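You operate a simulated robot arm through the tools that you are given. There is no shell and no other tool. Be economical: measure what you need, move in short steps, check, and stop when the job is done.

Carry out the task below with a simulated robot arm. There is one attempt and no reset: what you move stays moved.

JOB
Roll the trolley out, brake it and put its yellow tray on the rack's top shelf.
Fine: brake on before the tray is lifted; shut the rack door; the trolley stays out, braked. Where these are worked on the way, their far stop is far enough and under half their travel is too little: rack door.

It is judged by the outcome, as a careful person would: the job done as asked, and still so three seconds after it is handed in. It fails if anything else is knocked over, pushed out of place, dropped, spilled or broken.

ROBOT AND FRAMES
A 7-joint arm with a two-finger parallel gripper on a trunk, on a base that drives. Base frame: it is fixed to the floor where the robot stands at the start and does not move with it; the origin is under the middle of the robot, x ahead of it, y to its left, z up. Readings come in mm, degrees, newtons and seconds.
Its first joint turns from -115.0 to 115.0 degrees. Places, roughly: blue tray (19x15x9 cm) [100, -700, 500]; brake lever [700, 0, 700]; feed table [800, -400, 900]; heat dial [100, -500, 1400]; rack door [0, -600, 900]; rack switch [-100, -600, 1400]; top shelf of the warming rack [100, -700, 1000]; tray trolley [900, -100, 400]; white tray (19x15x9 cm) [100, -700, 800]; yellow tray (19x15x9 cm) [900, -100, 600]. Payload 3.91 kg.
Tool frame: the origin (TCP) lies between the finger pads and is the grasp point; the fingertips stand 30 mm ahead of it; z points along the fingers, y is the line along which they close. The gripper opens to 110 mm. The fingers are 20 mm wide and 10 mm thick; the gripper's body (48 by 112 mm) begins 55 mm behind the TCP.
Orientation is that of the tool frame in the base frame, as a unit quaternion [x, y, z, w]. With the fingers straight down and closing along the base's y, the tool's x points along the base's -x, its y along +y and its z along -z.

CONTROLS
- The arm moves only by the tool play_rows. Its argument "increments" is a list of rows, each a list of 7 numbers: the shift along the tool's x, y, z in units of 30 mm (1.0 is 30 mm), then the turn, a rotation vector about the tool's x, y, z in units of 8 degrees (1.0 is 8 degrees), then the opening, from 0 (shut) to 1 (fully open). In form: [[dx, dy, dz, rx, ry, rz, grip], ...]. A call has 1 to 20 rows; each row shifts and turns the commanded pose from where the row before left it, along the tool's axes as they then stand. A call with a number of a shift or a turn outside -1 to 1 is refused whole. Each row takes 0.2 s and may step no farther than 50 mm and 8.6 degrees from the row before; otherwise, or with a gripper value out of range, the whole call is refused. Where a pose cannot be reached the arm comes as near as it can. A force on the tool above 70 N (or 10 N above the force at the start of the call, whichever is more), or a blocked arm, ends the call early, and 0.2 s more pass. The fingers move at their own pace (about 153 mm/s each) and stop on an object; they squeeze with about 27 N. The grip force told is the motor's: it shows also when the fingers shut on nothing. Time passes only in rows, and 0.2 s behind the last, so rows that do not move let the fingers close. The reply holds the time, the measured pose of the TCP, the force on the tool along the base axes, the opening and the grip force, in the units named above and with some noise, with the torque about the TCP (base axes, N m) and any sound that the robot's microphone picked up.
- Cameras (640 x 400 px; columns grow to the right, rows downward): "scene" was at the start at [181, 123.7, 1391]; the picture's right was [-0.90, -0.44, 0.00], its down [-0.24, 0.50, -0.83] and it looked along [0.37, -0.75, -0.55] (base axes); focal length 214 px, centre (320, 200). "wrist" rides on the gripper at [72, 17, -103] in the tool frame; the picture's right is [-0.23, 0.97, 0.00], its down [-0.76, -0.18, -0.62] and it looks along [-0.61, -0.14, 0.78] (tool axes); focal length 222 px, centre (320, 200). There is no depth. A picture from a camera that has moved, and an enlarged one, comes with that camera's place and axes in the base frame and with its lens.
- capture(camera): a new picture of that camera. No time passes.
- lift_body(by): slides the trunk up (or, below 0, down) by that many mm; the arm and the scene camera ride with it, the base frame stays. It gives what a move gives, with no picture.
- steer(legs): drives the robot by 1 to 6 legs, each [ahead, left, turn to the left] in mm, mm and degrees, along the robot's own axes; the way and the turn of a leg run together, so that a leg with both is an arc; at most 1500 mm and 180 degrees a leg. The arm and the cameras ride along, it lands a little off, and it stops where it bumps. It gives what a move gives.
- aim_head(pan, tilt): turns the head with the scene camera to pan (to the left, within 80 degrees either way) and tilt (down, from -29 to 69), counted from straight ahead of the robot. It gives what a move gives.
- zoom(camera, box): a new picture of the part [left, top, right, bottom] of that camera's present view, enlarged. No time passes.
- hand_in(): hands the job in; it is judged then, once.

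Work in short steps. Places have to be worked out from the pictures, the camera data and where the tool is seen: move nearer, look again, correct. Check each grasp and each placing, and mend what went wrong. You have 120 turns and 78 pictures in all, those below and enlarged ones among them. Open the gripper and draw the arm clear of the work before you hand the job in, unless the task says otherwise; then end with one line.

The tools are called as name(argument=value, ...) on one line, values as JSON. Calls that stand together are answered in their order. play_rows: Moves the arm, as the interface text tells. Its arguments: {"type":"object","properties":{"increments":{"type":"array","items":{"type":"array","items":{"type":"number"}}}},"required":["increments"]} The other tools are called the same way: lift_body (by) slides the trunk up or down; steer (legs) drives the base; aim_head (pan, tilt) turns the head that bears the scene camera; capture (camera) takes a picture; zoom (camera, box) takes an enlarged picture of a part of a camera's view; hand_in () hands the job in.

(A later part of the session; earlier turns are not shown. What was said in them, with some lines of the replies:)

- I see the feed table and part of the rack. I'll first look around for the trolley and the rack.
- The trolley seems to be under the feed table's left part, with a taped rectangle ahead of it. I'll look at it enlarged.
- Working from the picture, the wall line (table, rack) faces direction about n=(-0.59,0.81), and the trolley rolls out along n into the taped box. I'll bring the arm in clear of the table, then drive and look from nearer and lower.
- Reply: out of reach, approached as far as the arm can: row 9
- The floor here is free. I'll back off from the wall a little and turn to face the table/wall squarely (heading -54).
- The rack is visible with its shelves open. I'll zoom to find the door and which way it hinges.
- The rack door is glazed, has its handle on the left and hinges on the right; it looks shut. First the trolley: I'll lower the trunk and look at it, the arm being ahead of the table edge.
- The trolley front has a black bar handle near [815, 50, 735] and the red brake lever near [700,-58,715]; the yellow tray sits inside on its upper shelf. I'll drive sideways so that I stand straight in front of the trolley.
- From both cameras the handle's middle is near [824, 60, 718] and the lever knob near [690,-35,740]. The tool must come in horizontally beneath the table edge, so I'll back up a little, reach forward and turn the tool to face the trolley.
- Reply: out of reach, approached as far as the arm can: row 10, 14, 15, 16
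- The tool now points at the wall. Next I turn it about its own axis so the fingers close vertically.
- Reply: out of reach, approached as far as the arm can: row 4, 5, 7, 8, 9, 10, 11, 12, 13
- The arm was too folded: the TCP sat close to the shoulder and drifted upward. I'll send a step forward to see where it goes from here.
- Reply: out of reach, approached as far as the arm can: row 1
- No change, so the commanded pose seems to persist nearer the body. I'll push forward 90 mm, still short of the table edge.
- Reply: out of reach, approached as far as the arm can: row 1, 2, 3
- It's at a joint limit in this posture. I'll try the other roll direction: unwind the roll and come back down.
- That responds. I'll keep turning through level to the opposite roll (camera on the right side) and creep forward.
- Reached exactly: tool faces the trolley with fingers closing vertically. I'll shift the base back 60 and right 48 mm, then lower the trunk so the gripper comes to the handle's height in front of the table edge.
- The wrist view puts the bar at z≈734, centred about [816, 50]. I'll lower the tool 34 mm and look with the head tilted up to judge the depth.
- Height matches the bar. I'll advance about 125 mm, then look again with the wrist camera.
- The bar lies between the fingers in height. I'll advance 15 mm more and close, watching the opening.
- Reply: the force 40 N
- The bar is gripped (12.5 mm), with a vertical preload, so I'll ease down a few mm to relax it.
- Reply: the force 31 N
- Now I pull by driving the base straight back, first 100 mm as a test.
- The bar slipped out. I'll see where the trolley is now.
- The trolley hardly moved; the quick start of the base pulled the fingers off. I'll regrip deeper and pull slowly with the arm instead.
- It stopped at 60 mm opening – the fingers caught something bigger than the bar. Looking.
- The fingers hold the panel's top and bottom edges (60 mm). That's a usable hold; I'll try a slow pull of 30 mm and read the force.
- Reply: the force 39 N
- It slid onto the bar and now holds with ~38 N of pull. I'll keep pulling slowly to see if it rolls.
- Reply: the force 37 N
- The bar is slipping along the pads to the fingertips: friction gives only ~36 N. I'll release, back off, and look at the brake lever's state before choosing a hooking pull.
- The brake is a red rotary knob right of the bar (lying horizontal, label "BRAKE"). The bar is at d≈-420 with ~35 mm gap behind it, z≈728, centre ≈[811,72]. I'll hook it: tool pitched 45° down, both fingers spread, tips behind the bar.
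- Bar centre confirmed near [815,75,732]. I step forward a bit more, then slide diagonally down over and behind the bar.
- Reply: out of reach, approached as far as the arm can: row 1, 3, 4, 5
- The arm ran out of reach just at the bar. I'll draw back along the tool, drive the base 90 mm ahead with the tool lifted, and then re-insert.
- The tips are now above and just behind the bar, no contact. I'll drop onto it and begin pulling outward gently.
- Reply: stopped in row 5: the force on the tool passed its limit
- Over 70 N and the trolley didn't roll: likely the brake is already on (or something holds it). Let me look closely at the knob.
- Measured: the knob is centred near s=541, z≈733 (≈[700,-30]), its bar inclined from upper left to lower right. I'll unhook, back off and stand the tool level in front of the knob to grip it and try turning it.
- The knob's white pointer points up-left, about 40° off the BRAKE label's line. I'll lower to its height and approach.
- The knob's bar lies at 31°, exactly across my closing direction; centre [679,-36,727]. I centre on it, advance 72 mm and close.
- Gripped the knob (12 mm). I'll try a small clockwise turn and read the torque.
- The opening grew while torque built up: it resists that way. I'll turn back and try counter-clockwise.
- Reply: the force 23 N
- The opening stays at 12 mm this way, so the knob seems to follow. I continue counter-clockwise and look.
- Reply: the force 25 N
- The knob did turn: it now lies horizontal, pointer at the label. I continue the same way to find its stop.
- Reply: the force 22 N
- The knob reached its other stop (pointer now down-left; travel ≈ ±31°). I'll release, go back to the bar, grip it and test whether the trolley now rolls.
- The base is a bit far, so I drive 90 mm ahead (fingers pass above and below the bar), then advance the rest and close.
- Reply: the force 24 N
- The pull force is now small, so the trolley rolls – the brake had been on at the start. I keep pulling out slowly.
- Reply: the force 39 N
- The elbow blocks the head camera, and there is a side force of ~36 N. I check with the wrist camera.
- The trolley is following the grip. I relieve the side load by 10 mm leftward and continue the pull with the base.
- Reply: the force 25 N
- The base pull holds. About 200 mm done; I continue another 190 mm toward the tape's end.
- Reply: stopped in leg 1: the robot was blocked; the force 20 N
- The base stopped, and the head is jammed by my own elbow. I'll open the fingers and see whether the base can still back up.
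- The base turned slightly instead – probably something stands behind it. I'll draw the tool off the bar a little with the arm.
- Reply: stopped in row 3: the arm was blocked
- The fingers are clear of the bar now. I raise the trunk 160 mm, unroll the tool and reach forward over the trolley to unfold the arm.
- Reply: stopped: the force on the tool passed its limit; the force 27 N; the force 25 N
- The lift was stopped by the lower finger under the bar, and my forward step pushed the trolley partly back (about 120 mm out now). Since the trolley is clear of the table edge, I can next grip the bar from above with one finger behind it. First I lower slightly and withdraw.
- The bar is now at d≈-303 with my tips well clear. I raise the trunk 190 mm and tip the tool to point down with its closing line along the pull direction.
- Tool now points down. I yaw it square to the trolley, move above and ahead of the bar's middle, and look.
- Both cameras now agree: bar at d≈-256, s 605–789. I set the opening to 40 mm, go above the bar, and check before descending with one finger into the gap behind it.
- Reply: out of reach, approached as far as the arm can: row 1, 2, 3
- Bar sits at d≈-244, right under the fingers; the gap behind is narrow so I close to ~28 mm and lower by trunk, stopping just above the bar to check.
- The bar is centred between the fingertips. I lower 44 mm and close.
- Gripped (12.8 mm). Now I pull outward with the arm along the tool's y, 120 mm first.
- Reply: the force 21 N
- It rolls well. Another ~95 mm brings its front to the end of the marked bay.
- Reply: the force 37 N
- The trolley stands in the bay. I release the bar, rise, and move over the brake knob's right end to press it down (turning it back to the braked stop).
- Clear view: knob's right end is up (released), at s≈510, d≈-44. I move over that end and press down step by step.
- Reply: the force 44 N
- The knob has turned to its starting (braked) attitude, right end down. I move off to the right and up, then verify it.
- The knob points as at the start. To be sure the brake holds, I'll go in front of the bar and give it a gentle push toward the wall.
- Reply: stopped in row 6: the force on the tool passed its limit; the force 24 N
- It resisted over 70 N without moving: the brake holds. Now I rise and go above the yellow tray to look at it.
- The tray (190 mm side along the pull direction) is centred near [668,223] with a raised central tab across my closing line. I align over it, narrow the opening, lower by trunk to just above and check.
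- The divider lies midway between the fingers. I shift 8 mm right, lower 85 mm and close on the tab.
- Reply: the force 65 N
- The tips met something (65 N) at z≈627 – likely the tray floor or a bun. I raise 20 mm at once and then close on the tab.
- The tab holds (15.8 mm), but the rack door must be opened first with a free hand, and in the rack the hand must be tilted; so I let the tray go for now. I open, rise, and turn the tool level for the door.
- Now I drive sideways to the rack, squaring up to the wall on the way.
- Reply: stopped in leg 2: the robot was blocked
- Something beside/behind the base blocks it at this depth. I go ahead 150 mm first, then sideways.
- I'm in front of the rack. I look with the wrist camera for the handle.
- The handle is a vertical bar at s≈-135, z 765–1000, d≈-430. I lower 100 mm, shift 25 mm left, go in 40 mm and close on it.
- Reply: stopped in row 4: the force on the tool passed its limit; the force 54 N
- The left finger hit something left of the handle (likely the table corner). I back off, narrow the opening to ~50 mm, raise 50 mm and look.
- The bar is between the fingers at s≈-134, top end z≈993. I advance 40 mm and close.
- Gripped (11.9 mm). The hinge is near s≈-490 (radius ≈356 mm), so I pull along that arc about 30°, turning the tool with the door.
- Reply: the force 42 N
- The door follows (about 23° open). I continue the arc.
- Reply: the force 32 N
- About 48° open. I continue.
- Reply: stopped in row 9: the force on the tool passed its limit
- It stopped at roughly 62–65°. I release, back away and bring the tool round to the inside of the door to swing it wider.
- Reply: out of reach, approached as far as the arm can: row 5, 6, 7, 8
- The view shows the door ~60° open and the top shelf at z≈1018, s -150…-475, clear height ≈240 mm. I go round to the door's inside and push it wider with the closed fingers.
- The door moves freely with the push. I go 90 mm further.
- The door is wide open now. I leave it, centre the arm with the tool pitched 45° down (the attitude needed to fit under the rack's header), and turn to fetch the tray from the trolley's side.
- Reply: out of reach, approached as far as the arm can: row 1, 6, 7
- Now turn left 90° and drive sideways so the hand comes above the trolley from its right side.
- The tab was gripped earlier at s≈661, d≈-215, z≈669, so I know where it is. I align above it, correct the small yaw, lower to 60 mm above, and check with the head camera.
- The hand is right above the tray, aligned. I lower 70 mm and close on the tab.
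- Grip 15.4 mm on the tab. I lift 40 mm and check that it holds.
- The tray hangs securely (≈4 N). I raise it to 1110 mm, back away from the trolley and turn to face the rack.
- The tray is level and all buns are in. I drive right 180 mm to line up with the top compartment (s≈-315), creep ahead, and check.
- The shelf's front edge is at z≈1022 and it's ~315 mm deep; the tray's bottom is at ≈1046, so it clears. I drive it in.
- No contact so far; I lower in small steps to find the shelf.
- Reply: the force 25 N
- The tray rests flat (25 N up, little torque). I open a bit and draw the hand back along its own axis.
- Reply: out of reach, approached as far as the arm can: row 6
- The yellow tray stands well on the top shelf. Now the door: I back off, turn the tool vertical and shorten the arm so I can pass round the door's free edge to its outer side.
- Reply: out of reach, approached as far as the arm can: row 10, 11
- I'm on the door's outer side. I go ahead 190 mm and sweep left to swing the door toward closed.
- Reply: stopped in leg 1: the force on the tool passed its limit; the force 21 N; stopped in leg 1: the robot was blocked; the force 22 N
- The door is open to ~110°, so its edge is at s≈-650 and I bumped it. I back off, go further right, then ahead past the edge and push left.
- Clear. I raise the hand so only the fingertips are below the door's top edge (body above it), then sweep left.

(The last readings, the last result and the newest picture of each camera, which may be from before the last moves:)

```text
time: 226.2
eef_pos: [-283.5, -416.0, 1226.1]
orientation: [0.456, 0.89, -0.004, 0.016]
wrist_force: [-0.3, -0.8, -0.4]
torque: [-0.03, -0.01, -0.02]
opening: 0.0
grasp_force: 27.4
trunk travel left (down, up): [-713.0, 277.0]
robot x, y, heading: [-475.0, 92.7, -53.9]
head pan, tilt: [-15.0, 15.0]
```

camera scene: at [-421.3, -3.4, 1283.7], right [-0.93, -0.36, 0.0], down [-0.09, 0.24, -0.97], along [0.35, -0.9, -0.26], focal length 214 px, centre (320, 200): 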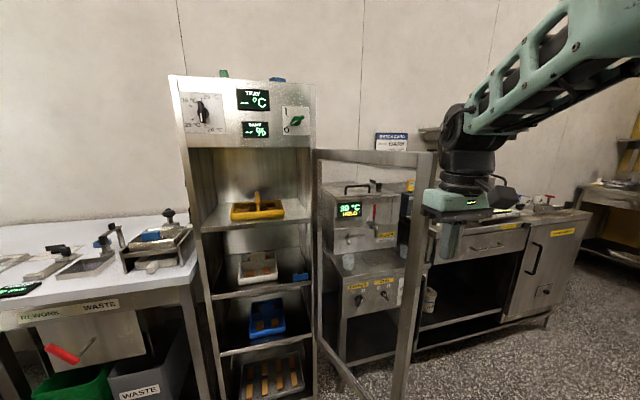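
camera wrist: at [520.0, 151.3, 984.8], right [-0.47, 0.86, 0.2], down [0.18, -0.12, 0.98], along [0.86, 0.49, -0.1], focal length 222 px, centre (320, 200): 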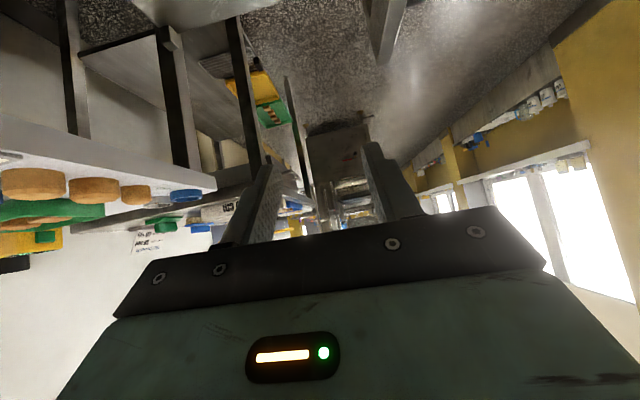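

It moves without resistance. I sweep another 140 mm left, then push in toward the rack.

steer(legs=[[0, 140, 0], [120, 30, 0]])

lift_body(by=-110)

```text
time: 228.4
eef_pos: [-77.6, -412.1, 1225.0]
orientation: [0.456, 0.89, -0.004, 0.015]
wrist_force: [0.6, -0.1, 0.0]
torque: [-0.02, 0.02, 0.01]
opening: 0.3
grasp_force: 27.1
trunk travel left (down, up): [-713.0, 277.0]
robot x, y, heading: [-268.9, 92.8, -54.1]
head pan, tilt: [-15.0, 15.0]
```

```text
time: 229.8
eef_pos: [-77.3, -412.8, 1115.7]
orientation: [0.457, 0.889, -0.005, 0.015]
wrist_force: [-0.5, -0.6, 0.8]
torque: [0.03, 0.0, -0.03]
opening: 0.0
grasp_force: 27.2
trunk travel left (down, up): [-603.0, 387.0]
robot x, y, heading: [-267.7, 95.1, -53.8]
head pan, tilt: [-15.0, 15.0]
```

Door should be at ~35°. I push ahead until it meets its frame.

steer(legs=[[110, 60, 0]])

steer(legs=[[60, 0, 0]])

```text
time: 231.1
eef_pos: [35.7, -464.7, 1115.1]
orientation: [0.458, 0.889, -0.005, 0.015]
wrist_force: [1.3, 0.2, 0.9]
torque: [-0.02, -0.02, 0.01]
opening: 0.1
grasp_force: 26.8
trunk travel left (down, up): [-603.0, 387.0]
robot x, y, heading: [-154.9, 41.9, -54.1]
head pan, tilt: [-15.0, 15.0]
```

```text
time: 231.9
eef_pos: [43.9, -477.6, 1116.3]
orientation: [0.457, 0.89, 0.0, 0.008]
wrist_force: [-12.1, 17.5, 11.7]
torque: [-1.39, -1.08, 0.33]
opening: 0.0
grasp_force: 26.9
trunk travel left (down, up): [-603.0, 387.0]
robot x, y, heading: [-141.2, 27.4, -54.0]
head pan, tilt: [-15.0, 15.0]
stopped in leg 1: the force on the tool passed its limit (the readings are from after the stop); the commanded pose is now the measured one
```

Strong resistance at d≈-413: the door meets its frame. I back off and look.

steer(legs=[[-220, 0, 0]])

aim_head(pan=-3, tilt=18)

capture(camera="scene")

```text
time: 233.6
eef_pos: [-81.6, -303.5, 1115.0]
orientation: [0.458, 0.889, 0.0, 0.009]
wrist_force: [0.4, -0.1, -0.2]
torque: [-0.04, 0.02, 0.0]
opening: 0.0
grasp_force: 26.5
trunk travel left (down, up): [-603.0, 387.0]
robot x, y, heading: [-270.2, 198.6, -54.1]
head pan, tilt: [-15.0, 15.0]
```

```text
time: 234.3
eef_pos: [-82.9, -304.5, 1115.7]
orientation: [0.458, 0.889, 0.0, 0.008]
wrist_force: [-0.2, -0.2, -0.5]
torque: [0.0, -0.02, 0.03]
opening: 0.1
grasp_force: 27.0
trunk travel left (down, up): [-603.0, 387.0]
robot x, y, heading: [-269.8, 201.3, -54.1]
head pan, tilt: [-3.0, 18.0]
```

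```text
1 pictures are left
camera scene: at [31.5, 125.6, 1293.6], right [-0.84, -0.54, 0.0], down [-0.17, 0.26, -0.95], along [0.52, -0.8, -0.31], focal length 214 px, centre (320, 200)
```

scene: 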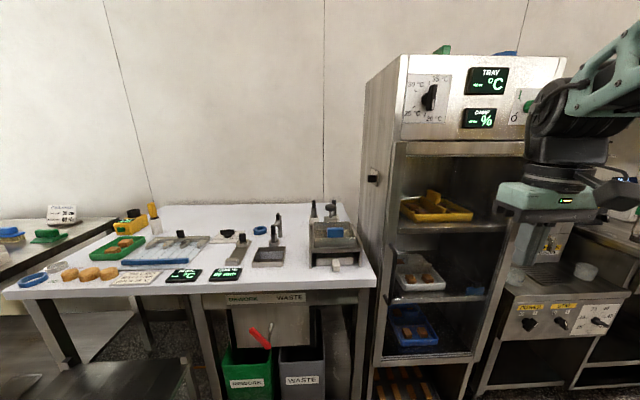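

The door appears shut; I use the last picture to check its left edge closely.

zoom(camera="scene", box=[350, 120, 520, 380])

```text
1.54 times, centred on (435, 250) of scene
camera zoom: at [31.5, 125.6, 1293.6], right [-0.84, -0.54, 0.0], down [-0.17, 0.26, -0.95], along [0.52, -0.8, -0.31], focal length 330 px, centre (143, 123)
```

zoom: 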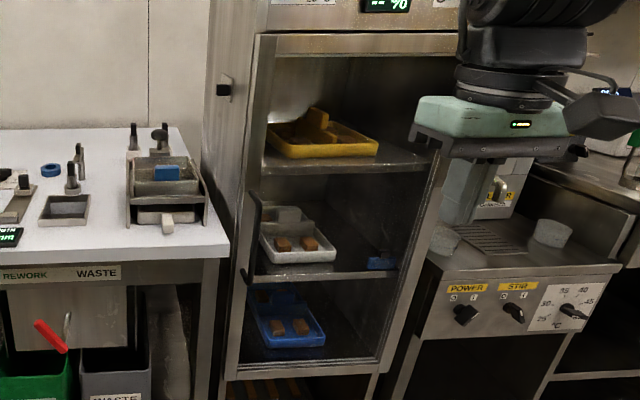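

It looks shut, but the earlier stop could have been my wrist meeting the header, so I repeat the push lower down (z≈915), nearer the handle side, to be sure.

lift_body(by=-200)

steer(legs=[[0, 40, 0], [190, 0, 0]])

steer(legs=[[90, 0, 0]])

```text
time: 236.5
eef_pos: [-80.8, -303.4, 915.2]
orientation: [0.457, 0.889, 0.001, 0.008]
wrist_force: [0.4, -0.9, 0.1]
torque: [0.02, 0.0, -0.03]
opening: 0.1
grasp_force: 27.4
trunk travel left (down, up): [-403.0, 587.0]
robot x, y, heading: [-264.4, 200.9, -54.1]
head pan, tilt: [-3.0, 18.0]
```

```text
time: 238.5
eef_pos: [62.5, -436.9, 915.3]
orientation: [0.458, 0.889, 0.0, 0.008]
wrist_force: [-0.8, -0.4, 0.3]
torque: [-0.03, -0.01, -0.03]
opening: 0.1
grasp_force: 27.3
trunk travel left (down, up): [-403.0, 587.0]
robot x, y, heading: [-125.0, 64.7, -54.3]
head pan, tilt: [-3.0, 18.0]
```

```text
time: 239.4
eef_pos: [74.4, -454.3, 916.1]
orientation: [0.456, 0.89, 0.004, -0.001]
wrist_force: [-16.4, 26.7, 18.0]
torque: [-3.18, -2.12, 0.39]
opening: 0.1
grasp_force: 27.0
trunk travel left (down, up): [-403.0, 587.0]
robot x, y, heading: [-107.6, 47.9, -54.0]
head pan, tilt: [-3.0, 18.0]
stopped in leg 1: the force on the tool passed its limit (the readings are from after the stop); the commanded pose is now the measured one
```

Same stop depth (-412) at a different height and radius, so the door is flat on its frame: shut. I back off and open the gripper.

steer(legs=[[-250, 0, 0]])

play_rows(increments=[[0, 0, 0, 0, 0, 0, 1], [0, 0, 0, 0, 0, 0, 1], [0, 0, 0, 0, 0, 0, 1]])

```text
time: 241.2
eef_pos: [-72.0, -253.1, 915.6]
orientation: [0.458, 0.889, 0.004, -0.001]
wrist_force: [0.8, -0.4, -0.1]
torque: [-0.01, 0.03, -0.01]
opening: 0.0
grasp_force: 27.6
trunk travel left (down, up): [-403.0, 587.0]
robot x, y, heading: [-251.1, 249.4, -54.1]
head pan, tilt: [-3.0, 18.0]
```

```text
time: 242.0
eef_pos: [-71.3, -254.4, 915.5]
orientation: [0.457, 0.89, 0.004, 0.0]
wrist_force: [-0.4, 0.0, 0.0]
torque: [0.0, -0.03, -0.01]
opening: 110.0
grasp_force: 0.1
trunk travel left (down, up): [-403.0, 587.0]
robot x, y, heading: [-251.6, 243.8, -53.7]
head pan, tilt: [-3.0, 18.0]
```

The tray is on the top shelf, the door is shut, and the trolley is out and braked. The gripper is open and the arm is clear, so I hand in.

hand_in()

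```text
The job is handed in.
```

The yellow tray is on the rack's top shelf, the rack door is shut, and the trolley stands out in its marked bay with the brake on (set before the tray was lifted).
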